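You operate a simulated robot arm through the tools that you are given. There is no shell and no other tool. Be economical: measure what you need, move in short steps, check, and stop when the job is done.

The job below is to be done with a simulated robot arm. You get a single attempt, and the scene is never put back.

## Task
Take the white tab and leave it on the pink tray.

The check looks at the end state, three seconds after you hand in, the way a careful person would. Anything else that was tipped, shoved, dropped, spilled or broken makes it a failure.

## Robot
A 7-joint arm with a two-finger parallel gripper, fixed in place. Base frame: the origin is at the foot of the arm, x ahead of it, y to its left, z up; the work surface is at about z = 800. Units: mm, degrees, N and s.
With the tool pointing down near the work surface it reaches from about 300 to 700 mm from the base axis. Its first joint turns from -66.0 to 66.0 degrees. Payload 1.57 kg.
The TCP is the grasp point between the finger pads, 30 mm short of the fingertips. In the tool frame z runs along the fingers and y along their closing line. Largest opening 110 mm; finger width 24, thickness 12; the body of the gripper, 48 by 112 mm, starts 78 mm behind the TCP.
Orientation is told as [roll, pitch, yaw] about the base's x, y, z axes, in that order, counted from this pose: with the fingers straight down and closing along the base's y, the tool's x points along the base's -x, its y along +y and its z along -z.

## Interface
- The arm moves only by the tool step_arm. Its argument "increments" is a list of rows, each a list of 7 numbers: the closure in counts, from 0 (fully open) to 255 (shut), then the shift along the base's x, y, z in mm, then the turn, a rotation vector about the base's x, y, z in rad. In form: [[jaw, x, y, z, ax, ay, az], ...]. A call has 1 to 8 rows; each row shifts and turns the commanded pose from where the row before left it. A row lasts 0.2 s, in which the tool goes at most 50 mm and 8.6 degrees; a call with a longer step from one row to the next is refused whole, and so is a gripper value outside its range. Where a pose cannot be reached the arm comes as near as it can. A force on the tool above 40 N (or 10 N above the force at the start of the call, whichever is more), or a blocked arm, ends the call early, and 0.2 s more pass. Each finger travels about 108 mm/s and halts on what it meets, pressing with about 28 N; the grip force reading is that of the motor and also rises with nothing between the fingers. The clock runs only during rows and for 0.2 s after the last one: add rows that do not move to give the fingers time. It gives the time, the measured TCP pose, the force on the tool (base axes), the opening and the grip force at its end, in the units of the frame above (readings bear some noise), and new pictures: "views" is both (left out), scene, wrist or none.
- Cameras (640 x 400 px; columns grow to the right, rows downward): "scene" is fixed at [156.5, -394.8, 1385.3]; the picture's right is [0.83, -0.56, 0.00], its down [-0.46, -0.68, -0.57] and it looks along [0.32, 0.47, -0.82] (base axes); focal length 312 px, centre (320, 200). "wrist" rides on the gripper at [-36, 0, -80] in the tool frame; the picture's right is [0.00, -1.00, 0.00], its down [0.97, 0.00, -0.24] and it looks along [0.24, 0.00, 0.97] (tool axes); focal length 218 px, centre (320, 200). There is no depth. A picture from a camera that has moved, and an enlarged one, comes with that camera's place and axes in the base frame and with its lens. The place of the scene camera against the robot may be out by one fixed shift of up to 25 mm in any direction.
- enlarge(camera, box): a new picture of the part [left, top, right, bottom] of that camera's present view, enlarged. The clock stands still meanwhile.
- sign_off(): hands the job in; it is judged then, once.

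Work in short steps. Places have to be worked out from the pictures, the camera data and where the tool is seen: move nearer, look again, correct. Check each grasp and each placing, and mend what went wrong. You have 90 turns and 170 pictures in all, those below and enlarged ones among them. Open the gripper and draw the arm clear of the work before you hand the job in, unless the task says otherwise; then end with one line.

The tools are called after "Request:" as a command line: name --pt "numbers of a row" for each row, then --argument value for the rest, lists and objects as JSON in quotes. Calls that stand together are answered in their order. step_arm: Moves the arm, as the interface text tells. Its arguments: {"type":"object","properties":{"increments":{"type":"array"},"views":{"type":"string","enum":["both","scene","wrist","none"]}},"required":["increments"]} The other tools are called the same way: enlarge (camera, box) takes an enlarged picture of a part of a camera's view; sign_off () hands the job in.

At the start:

```text
t: 0.0
position: [420.7, -197.1, 1015.7]
ee_rot: [0.0, -0.1, 0.0]
ft_force: [-0.1, 0.4, -0.3]
grip_width: 110.0
grip_force: 0.1
```

scene: 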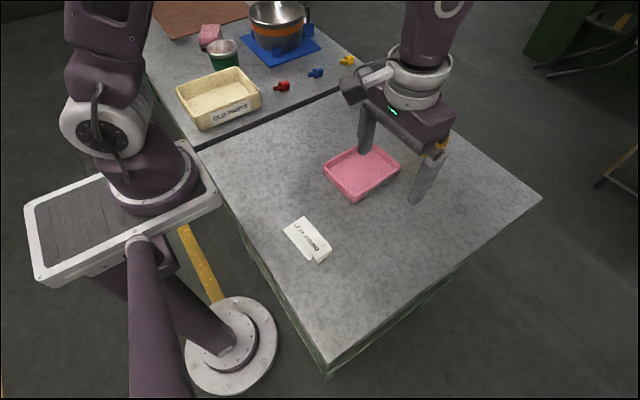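
wrist: 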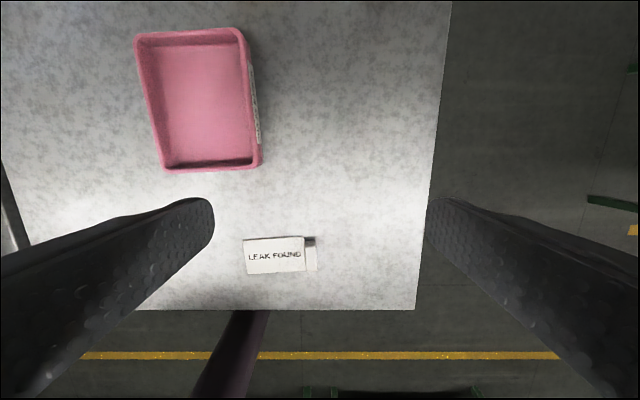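

I'll look closely at the tab and the tray before moving.

Request:
enlarge --camera "wrist" --box '[220, 215, 348, 295]'

Request:
enlarge --camera "scene" --box '[260, 130, 420, 280]'

```text
5.00 times, centred on (284, 255) of wrist
camera zoom: at [455.1, -198.3, 1095.5], right [0.0, -1.0, 0.0], down [-0.97, 0.0, 0.24], along [-0.24, 0.0, -0.97], focal length 1091 px, centre (500, -75)
```

zoom: 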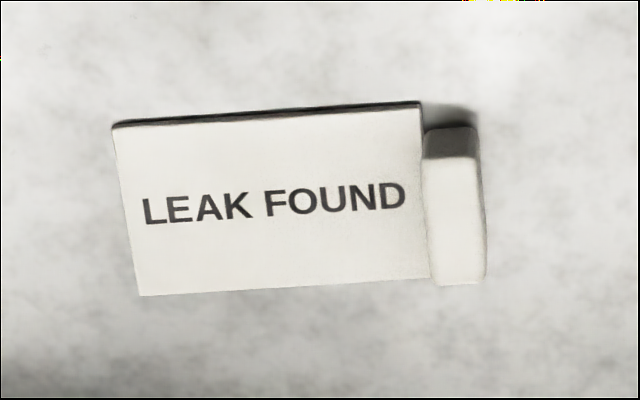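

```text
2.67 times, centred on (340, 205) of scene
camera zoom: at [156.5, -394.8, 1385.3], right [0.83, -0.56, 0.0], down [-0.46, -0.68, -0.57], along [0.32, 0.47, -0.82], focal length 832 px, centre (267, 187)
```

zoom: 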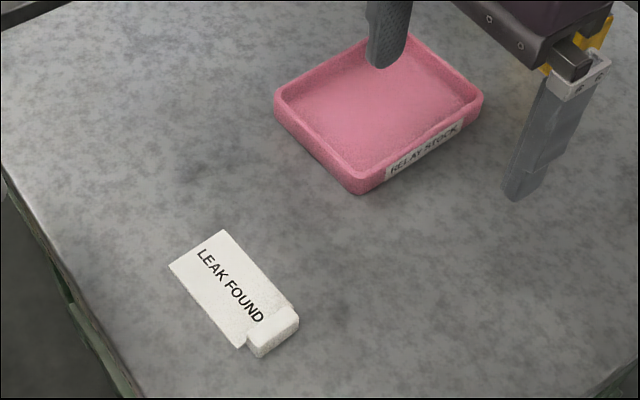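

The tab is a thin sheet with a raised handle block at its -y end, near (299, -185). I'll go above it with the jaw partly closed and look again.

Request:
step_arm --pt "100 -30 3 -24 0 0 0.015" --pt "100 -30 3 -24 0 0 0.015" --pt "100 -30 3 -24 0 0 0.015" --pt "100 -31 3 -24 0 0 0.015" --pt "100 0 0 0 0 0 0"

```text
t: 1.2
position: [299.0, -184.7, 919.9]
ee_rot: [-0.1, 0.1, 3.5]
ft_force: [0.6, 0.0, 0.6]
grip_width: 66.8
grip_force: 0.0
camera wrist: at [333.7, -183.5, 999.2], right [0.06, -1.0, 0.0], down [-0.97, -0.06, 0.24], along [-0.24, -0.01, -0.97], focal length 218 px, centre (320, 200)
```

scene: 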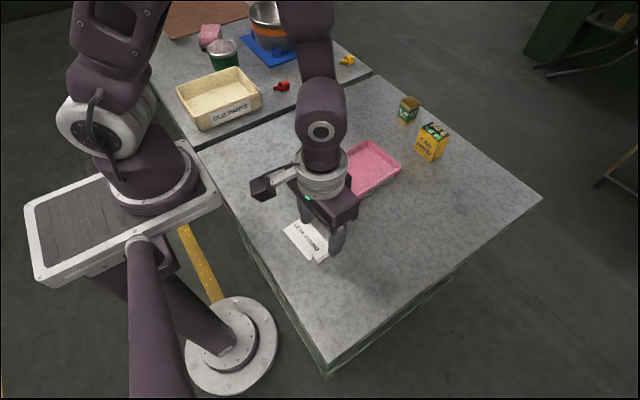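
wrist: 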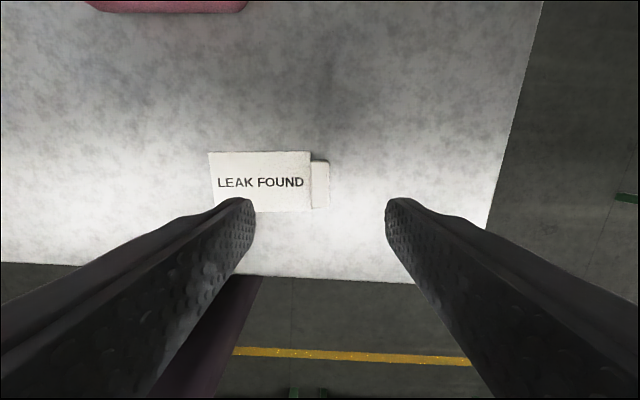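

Request:
enlarge --camera "wrist" --box '[200, 140, 344, 230]'

```text
4.44 times, centred on (272, 185) of wrist
camera zoom: at [333.7, -183.5, 999.2], right [0.06, -1.0, 0.0], down [-0.97, -0.06, 0.24], along [-0.24, -0.01, -0.97], focal length 970 px, centre (533, 267)
```

zoom: 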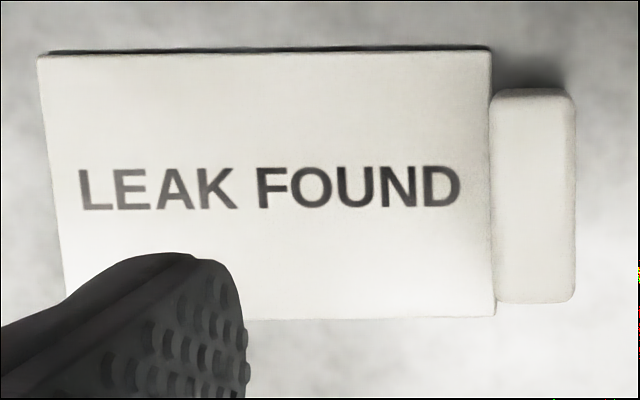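

The sheet lies flat at about z 800 and the block is roughly 15 x 38 mm with its top near 815–820, centred at about (302, -185). I'll descend partway and check.

Request:
step_arm --pt "130 3 0 -30 0 0 0" --pt "130 0 0 -30 0 0 0" --pt "130 0 0 -8 0 0 0" --pt "130 0 0 0 0 0 0"

Request:
enlarge --camera "scene" --box '[260, 180, 380, 280]'

```text
t: 2.2
position: [302.3, -185.6, 852.4]
ee_rot: [0.1, 0.0, 3.4]
ft_force: [0.3, -0.3, -0.9]
grip_width: 53.9
grip_force: 0.0
camera wrist: at [337.1, -184.2, 931.1], right [0.06, -1.0, 0.0], down [-0.97, -0.06, 0.24], along [-0.24, -0.01, -0.97], focal length 218 px, centre (320, 200)
```

scene: 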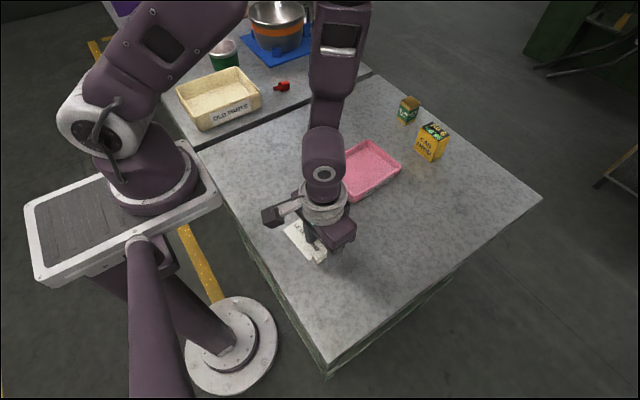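
wrist: 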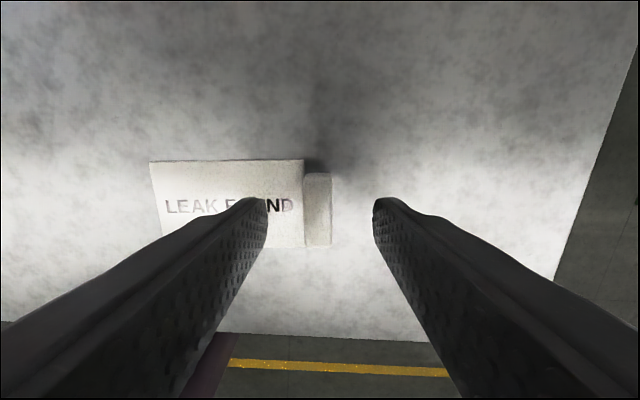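

```text
4.00 times, centred on (320, 230) of scene
camera zoom: at [156.5, -394.8, 1385.3], right [0.83, -0.56, 0.0], down [-0.46, -0.68, -0.57], along [0.32, 0.47, -0.82], focal length 1248 px, centre (320, 80)
```

zoom: 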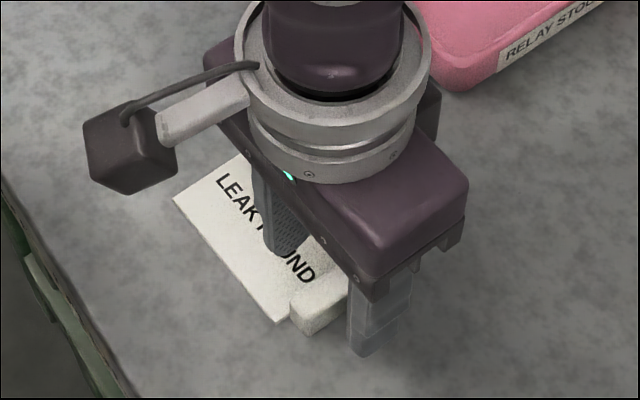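

The block sits between the fingers, about 2 mm off centre. I'll descend until the tips are about 6 mm above the surface, over the sheet, then close.

Request:
step_arm --pt "130 2 1.5 -8 0 0 0" --pt "130 0 0 -8 0 0 0" --pt "130 0 0 0 0 0 0"

```text
t: 3.0
position: [303.0, -184.7, 836.6]
ee_rot: [0.0, 0.1, 3.6]
ft_force: [0.1, 0.7, -0.5]
grip_width: 54.0
grip_force: 0.0
camera wrist: at [339.1, -182.9, 915.2], right [0.06, -1.0, 0.0], down [-0.97, -0.06, 0.24], along [-0.24, -0.01, -0.97], focal length 218 px, centre (320, 200)
```

scene: 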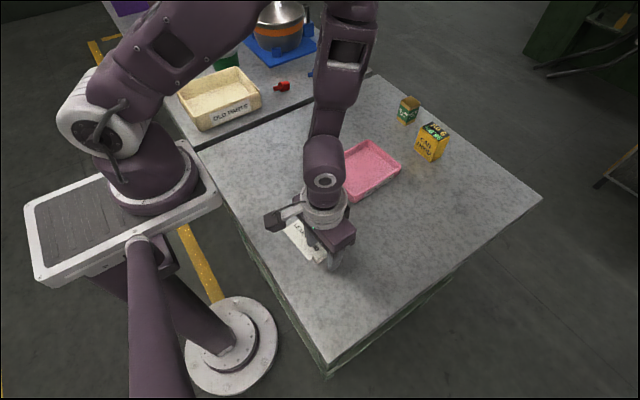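
wrist: 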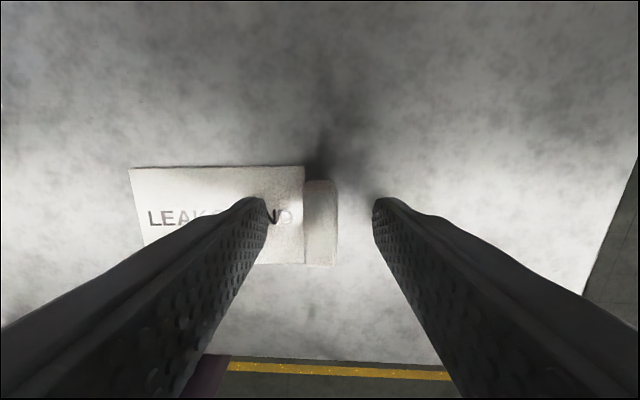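

Clear of the sheet with no contact force, so I'm closing now.

Request:
step_arm --pt "200 0 0 0 0 0 0" --pt "255 0 0 0 0 0 0" --pt "255 0 0 0 0 0 0" --views "wrist"

Request:
enlarge --camera "scene" --box '[260, 180, 380, 280]'

```text
t: 3.8
position: [304.7, -185.3, 834.9]
ee_rot: [0.0, -0.1, 3.4]
ft_force: [0.3, 0.4, -0.1]
grip_width: 14.6
grip_force: 28.5
camera wrist: at [339.0, -182.8, 915.3], right [0.06, -1.0, 0.0], down [-0.97, -0.06, 0.24], along [-0.24, -0.01, -0.97], focal length 218 px, centre (320, 200)
```

wrist: 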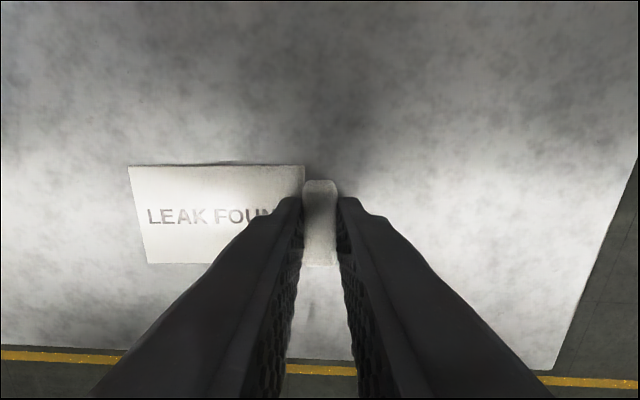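

```text
4.00 times, centred on (320, 230) of scene
camera zoom: at [156.5, -394.8, 1385.3], right [0.83, -0.56, 0.0], down [-0.46, -0.68, -0.57], along [0.32, 0.47, -0.82], focal length 1248 px, centre (320, 80)
```

zoom: 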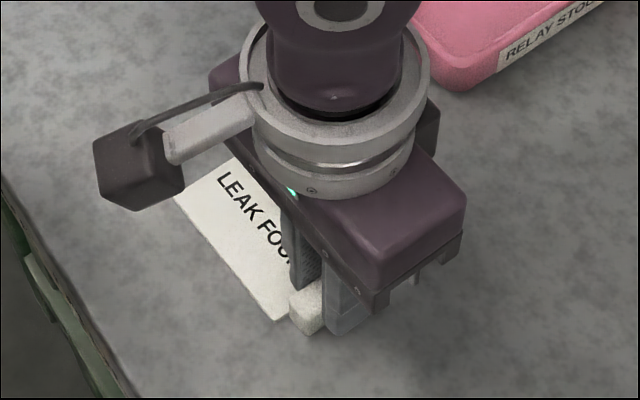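

The block is gripped at 14.6 mm. I'll lift slowly to confirm it holds.

Request:
step_arm --pt "255 0 0 8 0 0 0" --pt "255 0 0 20 0 0 0" --pt "255 0 0 30 0 0 0" --pt "255 0 0 30 0 0 0" --pt "255 0 0 0 0 0 0"

```text
t: 5.0
position: [303.4, -183.9, 923.3]
ee_rot: [0.1, 0.0, 3.6]
ft_force: [0.5, 0.1, -1.5]
grip_width: 14.4
grip_force: 28.5
camera wrist: at [338.9, -182.5, 1003.3], right [0.06, -1.0, 0.0], down [-0.97, -0.06, 0.24], along [-0.24, -0.01, -0.97], focal length 218 px, centre (320, 200)
```

scene: 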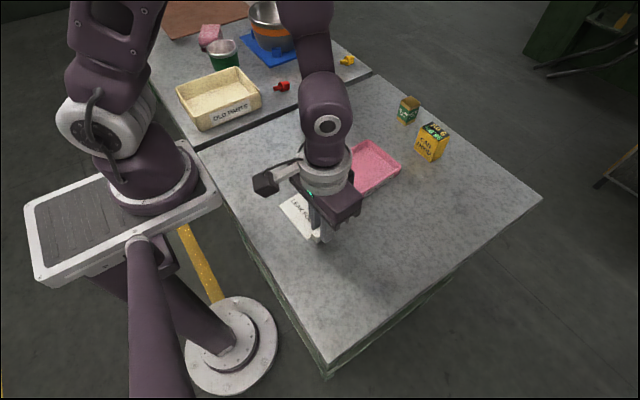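
wrist: 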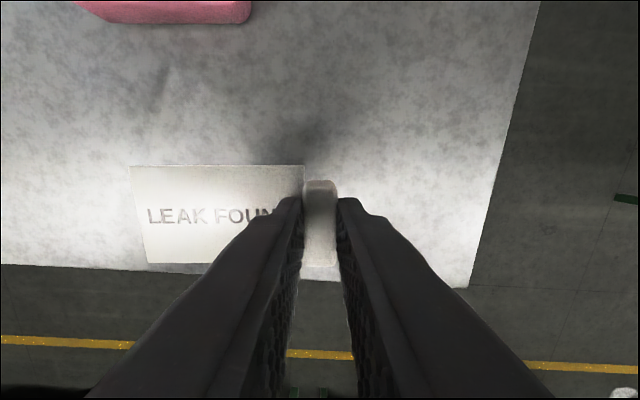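

The tab is held level. I'll carry it up and over, stopping short of the tray to measure it with the wrist camera.

Request:
step_arm --pt "255 20 10 15 0 0 0" --pt "255 25 21 15 0 0 0" --pt "255 25 21 15 0 0 0" --pt "255 25 21 5 0 0 0" --pt "255 0 0 0 0 0 0"

Request:
enlarge --camera "wrist" --box '[160, 0, 400, 150]'

Request:
enlarge --camera "scene" --box '[300, 120, 420, 220]'

```text
t: 6.2
position: [399.3, -109.9, 973.0]
ee_rot: [0.0, 0.0, 3.3]
ft_force: [0.2, -0.4, -1.1]
grip_width: 14.6
grip_force: 28.3
camera wrist: at [434.0, -109.3, 1053.4], right [0.06, -1.0, 0.0], down [-0.97, -0.06, 0.24], along [-0.24, -0.01, -0.97], focal length 218 px, centre (320, 200)
```

scene: 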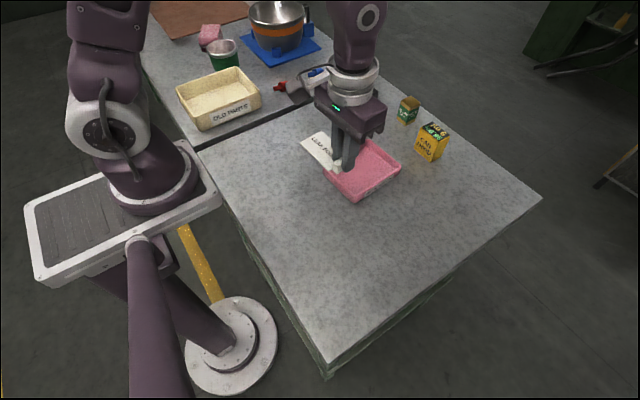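
wrist: 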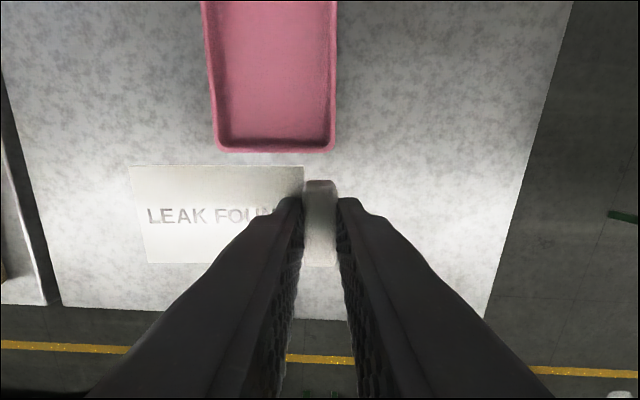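

```text
2.67 times, centred on (280, 75) of wrist
camera zoom: at [434.0, -109.3, 1053.4], right [0.06, -1.0, 0.0], down [-0.97, -0.06, 0.24], along [-0.24, -0.01, -0.97], focal length 582 px, centre (427, 533)
```

zoom: 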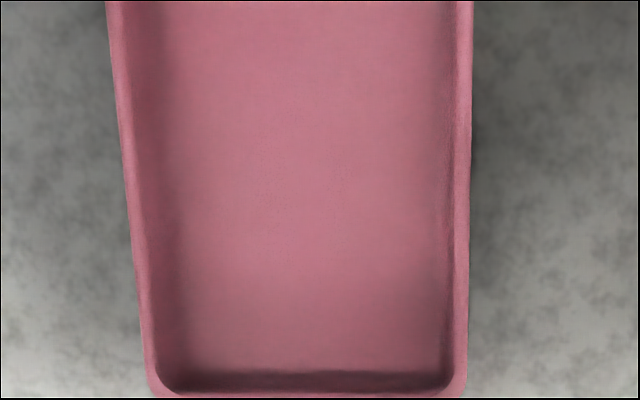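

```text
4.00 times, centred on (360, 170) of scene
camera zoom: at [156.6, -394.8, 1385.3], right [0.83, -0.56, 0.0], down [-0.46, -0.68, -0.57], along [0.32, 0.47, -0.82], focal length 1248 px, centre (160, 320)
```

zoom: 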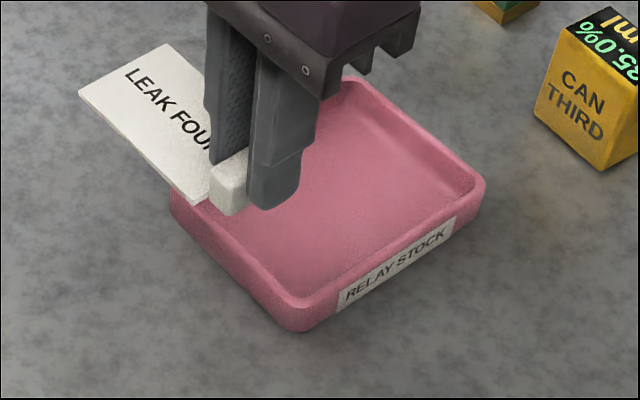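

The tray's inside is about 126 mm (x) by 112 mm (y), yawed about 3.4°. With this grip a finger past the block's end would barely fit, so I'll turn the tab, set it on clear table and regrip the block along its long axis. First the turn and the shift.

Request:
step_arm --pt "255 -2 -12 0 0 0 -0.1428" --pt "255 -2 -12 0 0 0 -0.1428" --pt "255 -2 -12 0 0 0 -0.1428" --pt "255 -2 -12 0 0 0 -0.1428" --pt "255 -2 -12 0 0 0 -0.1428" --pt "255 0 -12 0 0 0 -0.1428" --pt "255 0 -12 0 0 0 -0.1428" --pt "255 0 -6 0 0 0 -0.1428" --views "none"

Request:
step_arm --pt "255 0 0 0 0 0 -0.1428" --pt "255 0 0 0 0 0 -0.1428" --pt "255 0 0 0 0 0 -0.1428" --pt "255 0 0 -30 0 0 0" --pt "255 0 0 -30 0 0 0" --pt "255 0 0 -30 0 0 0" --pt "255 0 0 0 0 0 0"

```text
t: 8.0
position: [388.9, -200.2, 973.7]
ee_rot: [0.0, 0.0, -62.1]
ft_force: [-0.6, -0.2, 0.2]
grip_width: 14.4
grip_force: 28.5
```

```text
t: 9.6
position: [388.0, -200.8, 883.4]
ee_rot: [0.0, 0.0, -86.4]
ft_force: [0.4, 0.6, -0.2]
grip_width: 14.5
grip_force: 28.1
camera wrist: at [389.8, -237.9, 963.6], right [-1.0, -0.06, 0.0], down [-0.06, 0.97, 0.24], along [-0.01, 0.24, -0.97], focal length 218 px, centre (320, 200)
```

scene: 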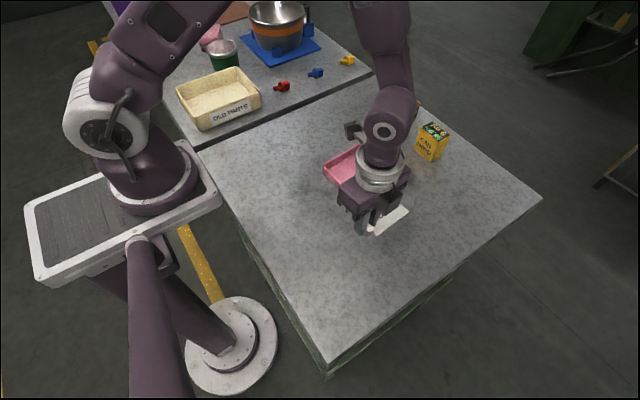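
wrist: 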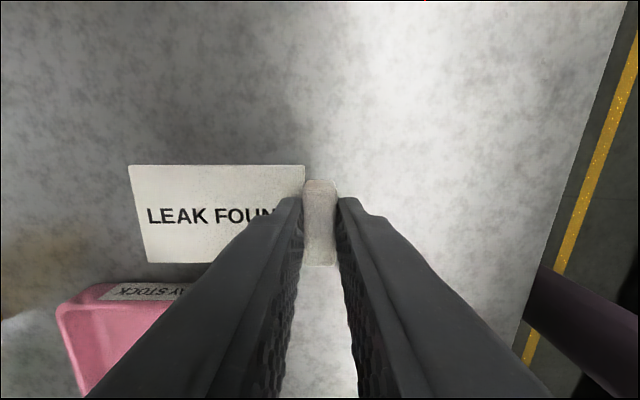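

Turned and clear of the tray. I'll lower to just above the height I gripped it at.

Request:
step_arm --pt "255 0 0 -25 0 0 0" --pt "255 0 0 -15 0 0 0" --pt "255 0 0 -6 0 0 0" --pt "255 0 0 0 0 0 0" --views "none"

```text
t: 10.6
position: [388.7, -201.0, 838.3]
ee_rot: [0.0, 0.0, -86.6]
ft_force: [0.9, -0.7, -0.7]
grip_width: 14.6
grip_force: 28.2
```

Down a little more, then I'll open moderately.

Request:
step_arm --pt "255 0 0 -1 0 0 0" --pt "255 0 0 -0.6 0 0 0" --pt "255 0 0 0 0 0 0" --pt "190 0 0 0 0 0 0" --pt "150 0 0 0 0 0 0" --pt "150 0 0 0 0 0 0"

```text
t: 12.0
position: [389.5, -200.6, 836.1]
ee_rot: [0.0, 0.0, -86.5]
ft_force: [0.1, -0.1, 0.4]
grip_width: 45.2
grip_force: 0.1
camera wrist: at [390.1, -237.7, 915.6], right [-1.0, -0.06, 0.0], down [-0.06, 0.97, 0.24], along [-0.01, 0.24, -0.97], focal length 218 px, centre (320, 200)
```

scene: 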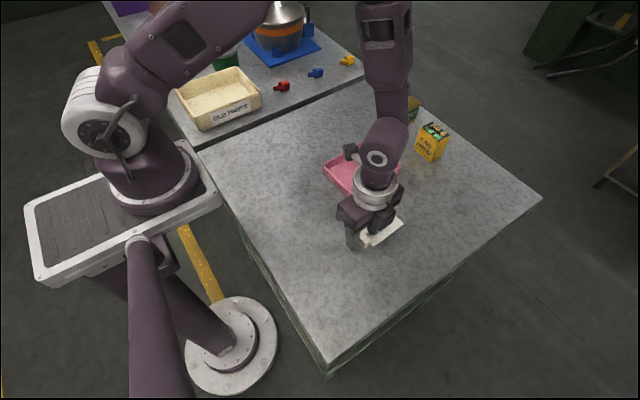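
wrist: 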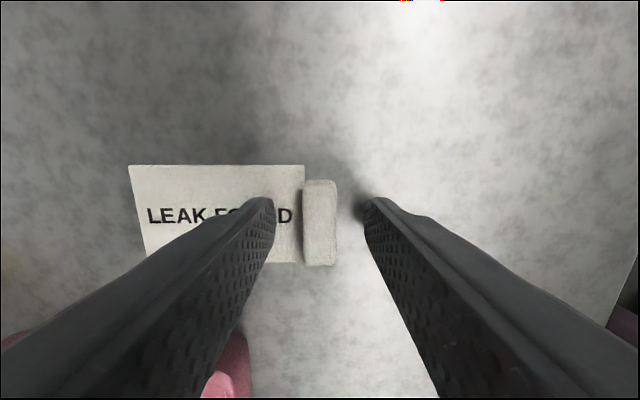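

The tab is released and flat, with the block centred on the TCP. I'll rise, turn back 90° and open wider.

Request:
step_arm --pt "150 0 0 20 0 0 0" --pt "110 0 0 30 0 0 0" --pt "60 0 0 20 0 0 0.1428" --pt "60 0 0 0 0 0 0.1428" --pt "60 0 0 0 0 0 0.1428" --pt "60 0 0 0 0 0 0.1428" --pt "60 0 0 0 0 0 0.1428" --pt "60 0 0 0 0 0 0.1428" --views "none"

Request:
step_arm --pt "60 0 0 0 0 0 0.1428" --pt "60 0 0 0 0 0 0.1428" --pt "60 0 0 0 0 0 0.1428" --pt "60 0 0 0 0 0 0.1428" --pt "60 0 0 0 0 0 0.1428" --pt "60 0 0 0 0 0 0"

Request:
enlarge --camera "wrist" --box '[240, 60, 400, 260]'

```text
t: 13.8
position: [389.1, -200.8, 905.4]
ee_rot: [0.1, 0.1, -37.3]
ft_force: [-0.9, -0.6, -1.0]
grip_width: 84.4
grip_force: 0.1
```

```text
t: 15.2
position: [387.5, -201.7, 905.8]
ee_rot: [0.0, 0.0, 3.5]
ft_force: [1.0, -0.4, -0.1]
grip_width: 84.1
grip_force: 0.1
camera wrist: at [423.7, -199.6, 985.8], right [0.06, -1.0, 0.0], down [-0.97, -0.06, 0.24], along [-0.24, -0.01, -0.97], focal length 218 px, centre (320, 200)
```

scene: 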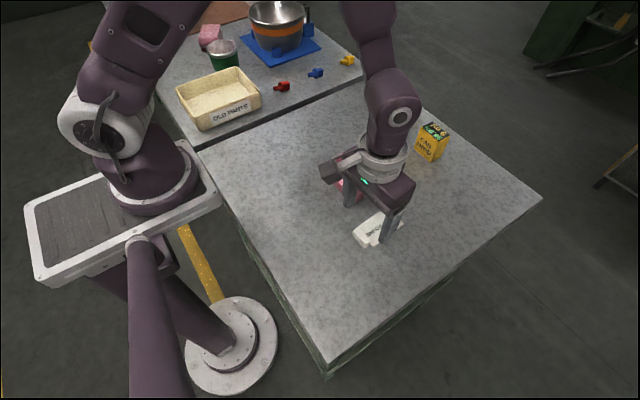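
wrist: 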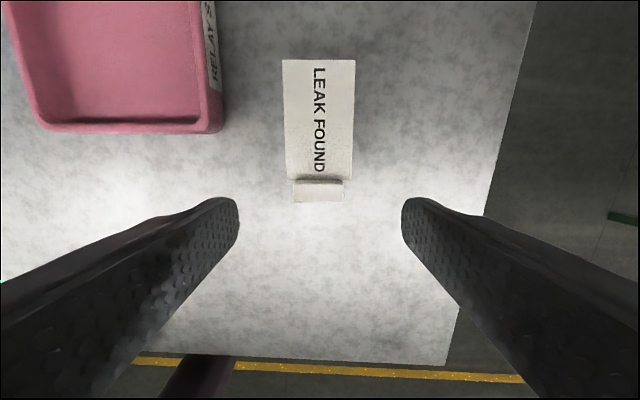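

```text
2.00 times, centred on (320, 160) of wrist
camera zoom: at [423.7, -199.6, 985.8], right [0.06, -1.0, 0.0], down [-0.97, -0.06, 0.24], along [-0.24, -0.01, -0.97], focal length 436 px, centre (320, 280)
```

zoom: 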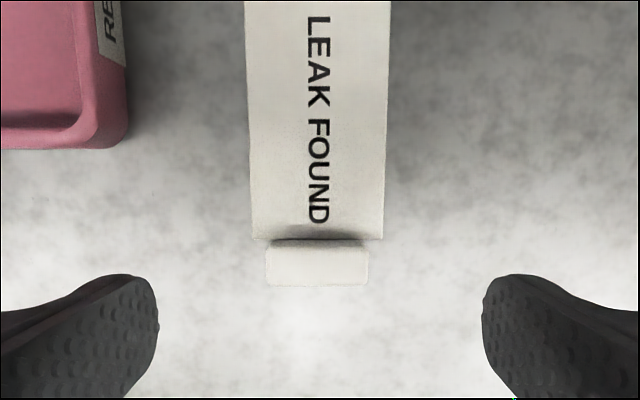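

The block is centred under the TCP at about (388, -200), and the jaw now closes along its 38 mm length. Descending to the same height.

Request:
step_arm --pt "60 0 1 -30 0 0 0" --pt "60 0 0 -25 0 0 0" --pt "60 0 0 -10 0 0 0" --pt "60 0 0 -4.5 0 0 0" --pt "60 0 0 0 0 0 0"

```text
t: 16.4
position: [388.8, -199.8, 836.4]
ee_rot: [0.0, 0.0, 3.6]
ft_force: [0.4, -0.3, -0.1]
grip_width: 84.4
grip_force: 0.1
camera wrist: at [424.3, -198.6, 916.2], right [0.06, -1.0, 0.0], down [-0.97, -0.06, 0.24], along [-0.24, -0.01, -0.97], focal length 218 px, centre (320, 200)
```

scene: 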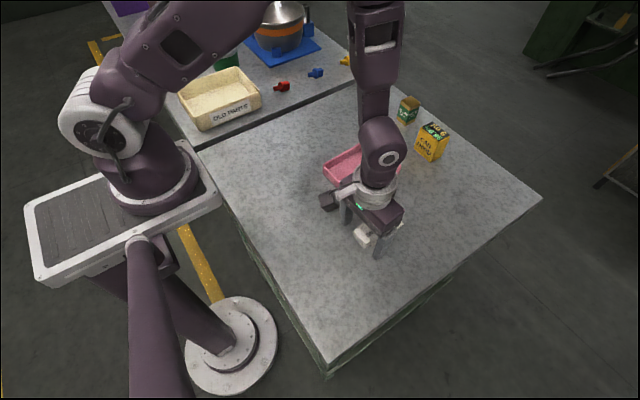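
wrist: 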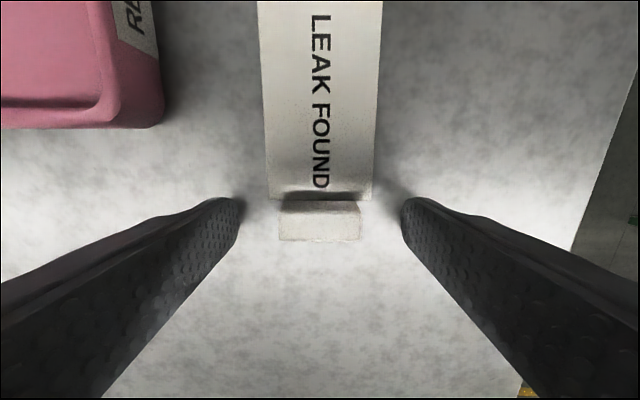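

Well aligned. I'll close and lift a little.

Request:
step_arm --pt "150 0 0 0 0 0 0" --pt "200 0 0 0 0 0 0" --pt "255 0 0 0 0 0 0" --pt "255 0 0 0 0 0 0" --pt "255 0 0 10 0 0 0" --pt "255 0 0 25 0 0 0" --pt "255 0 0 30 0 0 0" --pt "255 0 0 0 0 0 0"

```text
t: 18.2
position: [389.2, -199.3, 900.7]
ee_rot: [-0.1, 0.0, 3.5]
ft_force: [0.2, -0.2, -0.4]
grip_width: 38.4
grip_force: 27.9
camera wrist: at [424.4, -198.6, 981.4], right [0.06, -1.0, 0.0], down [-0.97, -0.06, 0.24], along [-0.24, -0.01, -0.97], focal length 218 px, centre (320, 200)
```

scene: 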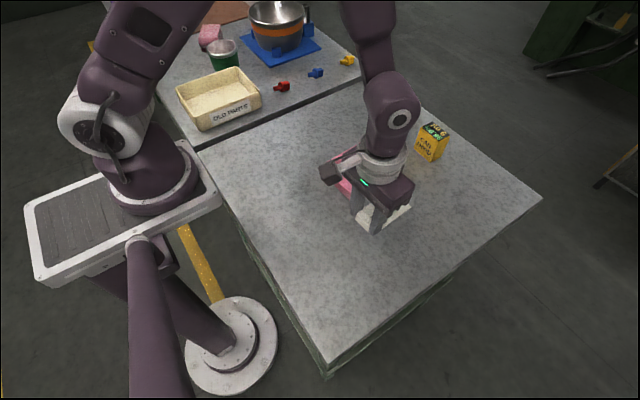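
wrist: 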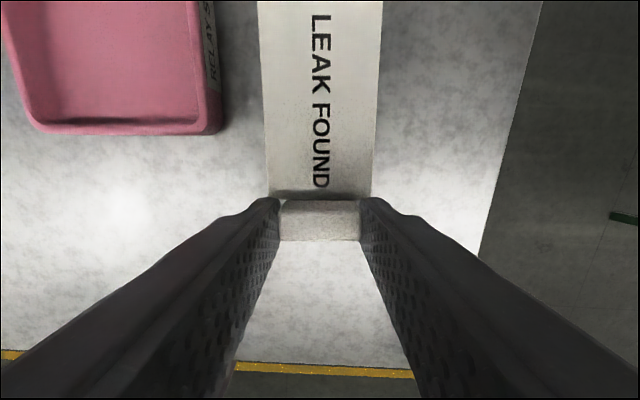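

The tab is held at 38.4 mm and level. I judge the tray centre at about (501, -61), so the TCP should go to about (457, -64). I'll carry it there, staying high.

Request:
step_arm --pt "255 8 15 20 0 0 0" --pt "255 15 30 10 0 0 0" --pt "255 15 30 0 0 0 0" --pt "255 15 30 0 0 0 0" --pt "255 15 30 0 0 0 0" --pt "255 0 0 0 0 0 0" --pt "255 0 0 0 0 0 0"

Request:
enlarge --camera "scene" --box '[300, 110, 428, 210]'

Request:
enlarge --camera "wrist" --box '[180, 0, 460, 220]'

```text
t: 19.8
position: [455.8, -65.3, 930.9]
ee_rot: [0.1, 0.0, 3.3]
ft_force: [-0.2, -0.2, -0.4]
grip_width: 38.7
grip_force: 28.3
camera wrist: at [491.8, -63.5, 1011.1], right [0.06, -1.0, 0.0], down [-0.97, -0.06, 0.24], along [-0.24, -0.01, -0.97], focal length 218 px, centre (320, 200)
```

scene: 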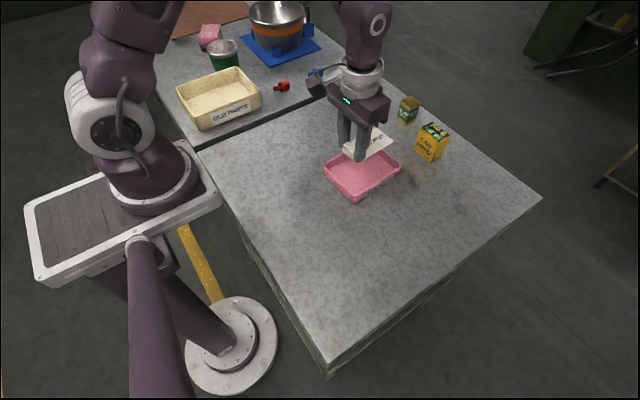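
wrist: 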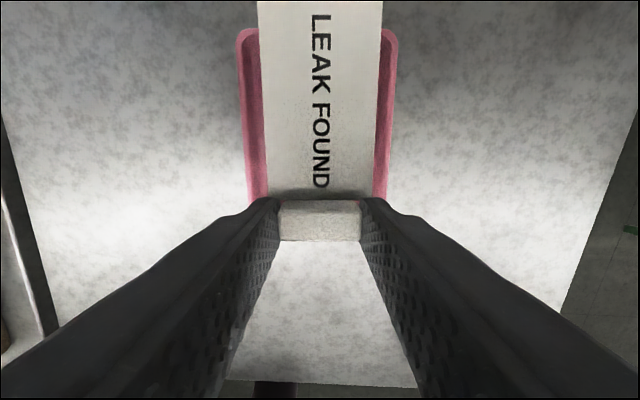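

```text
4.00 times, centred on (364, 160) of scene
camera zoom: at [156.5, -394.8, 1385.3], right [0.83, -0.56, 0.0], down [-0.46, -0.68, -0.57], along [0.32, 0.47, -0.82], focal length 1248 px, centre (144, 360)
```

zoom: 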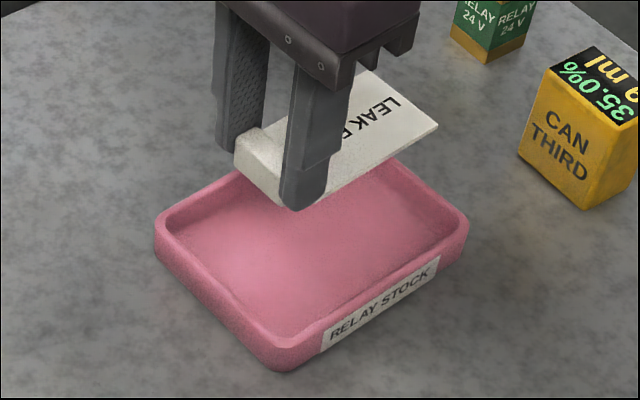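

```text
1.82 times, centred on (320, 110) of wrist
camera zoom: at [491.8, -63.5, 1011.1], right [0.06, -1.0, 0.0], down [-0.97, -0.06, 0.24], along [-0.24, -0.01, -0.97], focal length 397 px, centre (320, 364)
```

zoom: 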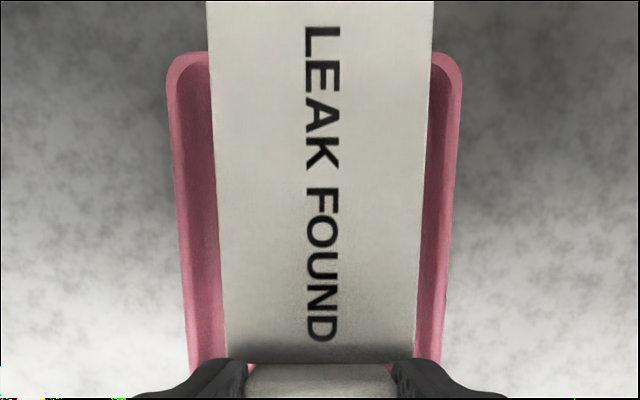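

The tab is aligned with the tray and wants about 2 mm more in +y. I'll lower to just above the rim and check.

Request:
step_arm --pt "255 0 2 -20 0 0 0" --pt "255 0 0 -25 0 0 0" --pt "255 0 0 -13 0 0 0" --pt "255 0 0 0 0 0 0" --pt "255 0 0 0 0 0 0" --views "wrist"

Request:
enlarge --camera "scene" --box '[310, 120, 422, 210]'

```text
t: 21.0
position: [456.2, -63.7, 873.8]
ee_rot: [0.0, 0.0, 3.4]
ft_force: [0.5, -0.1, 0.4]
grip_width: 38.7
grip_force: 27.3
camera wrist: at [492.1, -61.7, 953.4], right [0.06, -1.0, 0.0], down [-0.97, -0.06, 0.24], along [-0.24, -0.01, -0.97], focal length 218 px, centre (320, 200)
```

wrist: 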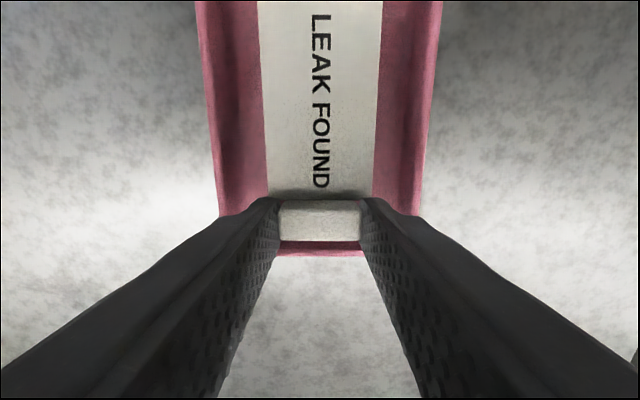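

```text
4.44 times, centred on (366, 165) of scene
camera zoom: at [156.5, -394.8, 1385.3], right [0.83, -0.56, 0.0], down [-0.46, -0.68, -0.57], along [0.32, 0.47, -0.82], focal length 1386 px, centre (116, 356)
```

zoom: 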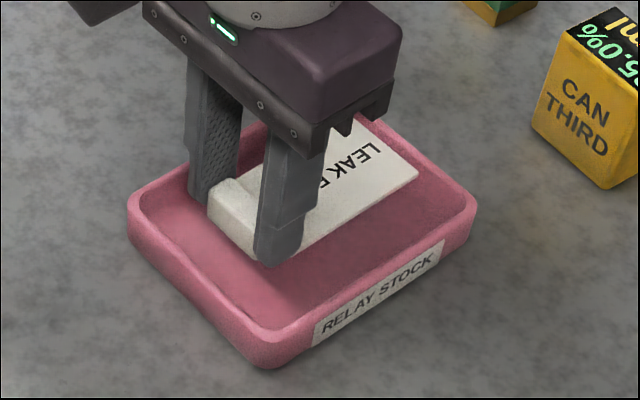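

Clearance is good all round, and I'll shift 3 mm in -x to centre it. I'm lowering into the tray in small steps while watching the force.

Request:
step_arm --pt "255 -3 0 -5 0 0 0" --pt "255 0 0 -8 0 0 0" --pt "255 0 0 -6 0 0 0" --pt "255 0 0 -4 0 0 0" --pt "255 0 0 0 0 0 0" --views "wrist"

Request:
enlarge --camera "scene" --box '[310, 120, 422, 210]'

```text
t: 22.2
position: [453.0, -62.9, 850.6]
ee_rot: [0.0, 0.0, 3.4]
ft_force: [0.0, -0.4, 0.0]
grip_width: 38.9
grip_force: 28.1
camera wrist: at [489.5, -61.9, 930.3], right [0.06, -1.0, 0.0], down [-0.97, -0.06, 0.24], along [-0.24, -0.01, -0.97], focal length 218 px, centre (320, 200)
```

wrist: 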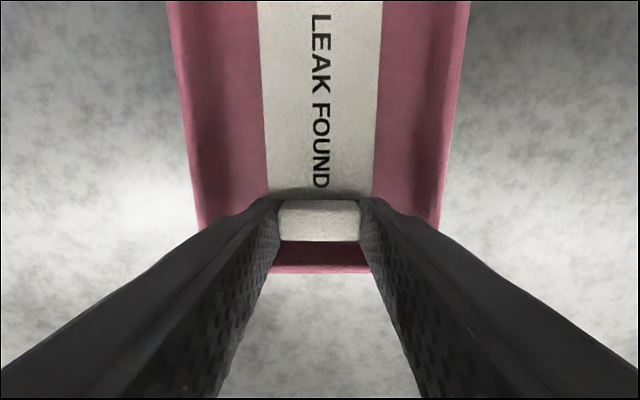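

```text
4.44 times, centred on (366, 165) of scene
camera zoom: at [156.5, -394.8, 1385.3], right [0.83, -0.56, 0.0], down [-0.46, -0.68, -0.57], along [0.32, 0.47, -0.82], focal length 1386 px, centre (116, 356)
```

zoom: 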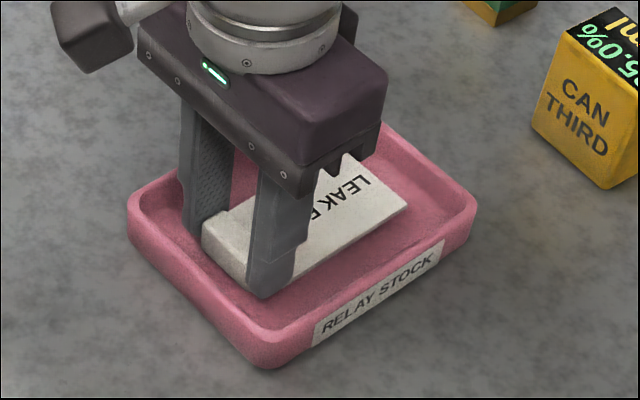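

Inside the rim with room to spare. The tab's bottom is at about 815, so I'll lower in 2 mm and then 1 mm steps toward the floor.

Request:
step_arm --pt "255 0 0 -3 0 0 0" --pt "255 0 0 -2 0 0 0" --pt "255 0 0 -1 0 0 0" --pt "255 0 0 0 0 0 0" --views "none"

Request:
step_arm --pt "255 0 0 -1 0 0 0" --pt "255 0 0 -1 0 0 0" --pt "255 0 0 0 0 0 0" --views "wrist"

Request:
enlarge --camera "scene" --box '[310, 120, 422, 210]'

```text
t: 23.2
position: [455.0, -63.2, 844.3]
ee_rot: [-0.1, 0.1, 3.4]
ft_force: [0.3, -0.5, 2.7]
grip_width: 38.7
grip_force: 27.6
```

```text
t: 24.0
position: [454.6, -64.0, 841.9]
ee_rot: [-0.1, -0.1, 3.4]
ft_force: [0.3, 0.9, 19.9]
grip_width: 39.2
grip_force: 27.7
camera wrist: at [489.3, -61.9, 922.7], right [0.06, -1.0, 0.0], down [-0.97, -0.06, 0.24], along [-0.24, -0.01, -0.97], focal length 218 px, centre (320, 200)
```

wrist: 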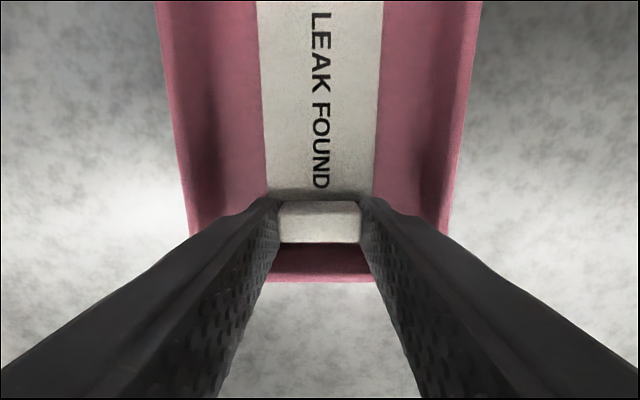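

```text
4.44 times, centred on (366, 165) of scene
camera zoom: at [156.3, -394.7, 1385.4], right [0.83, -0.56, 0.0], down [-0.46, -0.68, -0.57], along [0.32, 0.47, -0.82], focal length 1386 px, centre (116, 356)
```

zoom: 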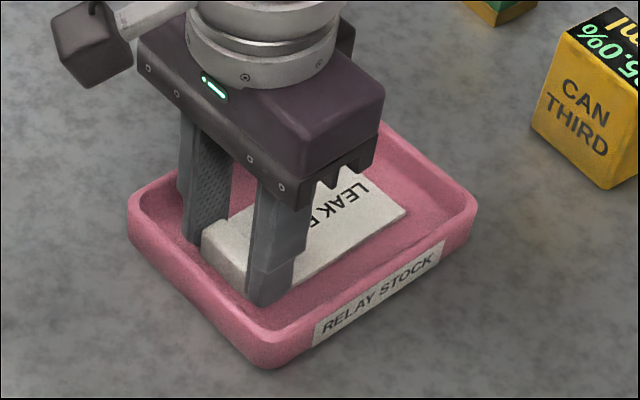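

It's touching the floor at 20 N. I'll back up 2 mm to relieve the force, open to about 58 mm (well inside the walls), then withdraw straight up.

Request:
step_arm --pt "255 0 0 2 0 0 0" --pt "255 0 0 0 0 0 0" --pt "150 0 0 0 0 0 0" --pt "122 0 0 0 0 0 0" --pt "122 0 0 0 0 0 0" --views "wrist"

```text
t: 25.2
position: [454.9, -63.6, 844.1]
ee_rot: [0.0, 0.1, 3.4]
ft_force: [-0.2, 0.3, -0.1]
grip_width: 57.3
grip_force: 0.1
camera wrist: at [489.1, -61.9, 924.3], right [0.06, -1.0, 0.0], down [-0.97, -0.06, 0.24], along [-0.24, -0.01, -0.97], focal length 218 px, centre (320, 200)
```

wrist: 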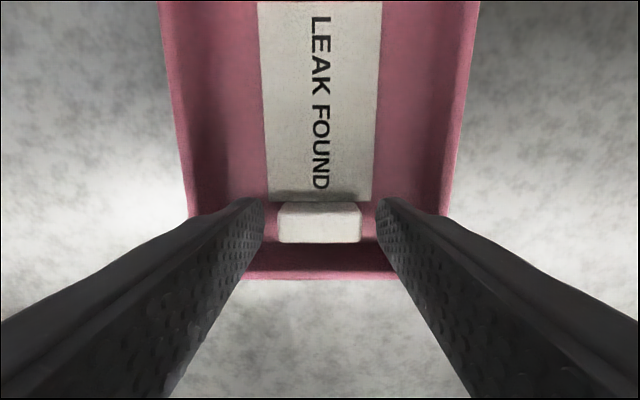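

Released. Withdrawing upward and back, out of the tray.

Request:
step_arm --pt "122 0 0 15 0 0 0" --pt "122 0 0 35 0 0 0" --pt "122 0 0 40 0 0 0" --pt "60 -10 -20 40 0 0 0" --pt "0 -20 -40 10 0 0 0" --pt "0 -20 -40 0 0 0 0" --pt "0 0 -40 0 0 0 0" --pt "0 0 0 0 0 0 0"

Request:
enlarge --camera "scene" --box '[310, 120, 422, 210]'

```text
t: 27.0
position: [404.0, -204.2, 983.4]
ee_rot: [-0.1, 0.0, 3.3]
ft_force: [0.6, -0.1, 0.4]
grip_width: 110.3
grip_force: 0.1
camera wrist: at [439.4, -202.8, 1064.5], right [0.06, -1.0, 0.0], down [-0.97, -0.06, 0.24], along [-0.24, -0.01, -0.97], focal length 218 px, centre (320, 200)
```

scene: 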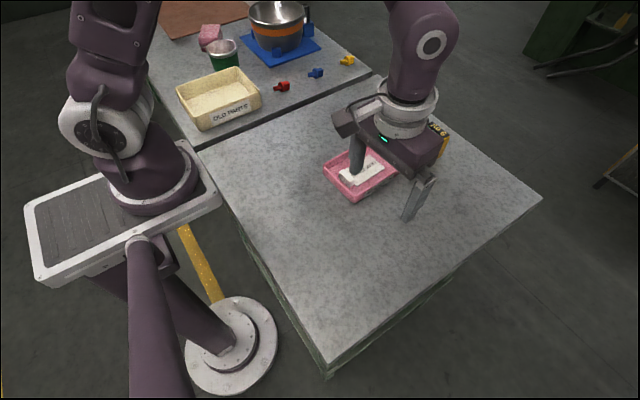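
wrist: 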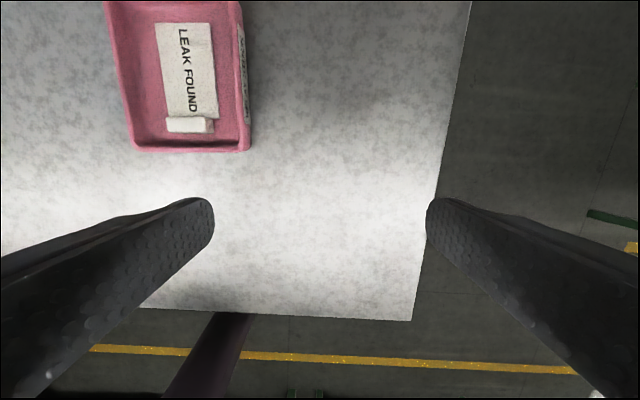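

```text
4.44 times, centred on (366, 165) of scene
camera zoom: at [156.5, -394.8, 1385.3], right [0.83, -0.56, 0.0], down [-0.46, -0.68, -0.57], along [0.32, 0.47, -0.82], focal length 1386 px, centre (116, 356)
```

zoom: 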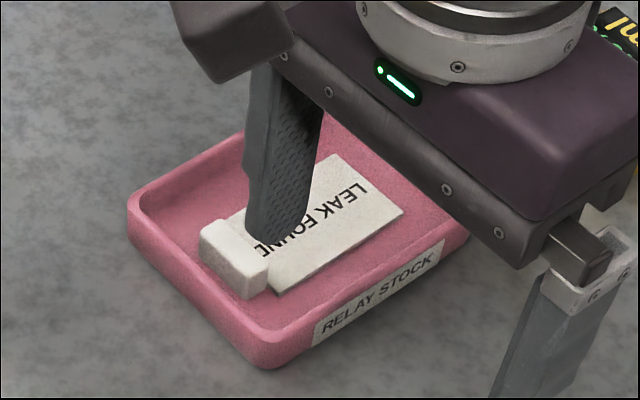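

The tab lies flat in the pink tray, which hasn't moved; the gripper is open and clear, so I'm handing in.

Request:
sign_off

```text
The job is handed in.
```

The white tab is lying flat on the pink tray, nothing else was disturbed, and the arm is drawn clear with the gripper open.
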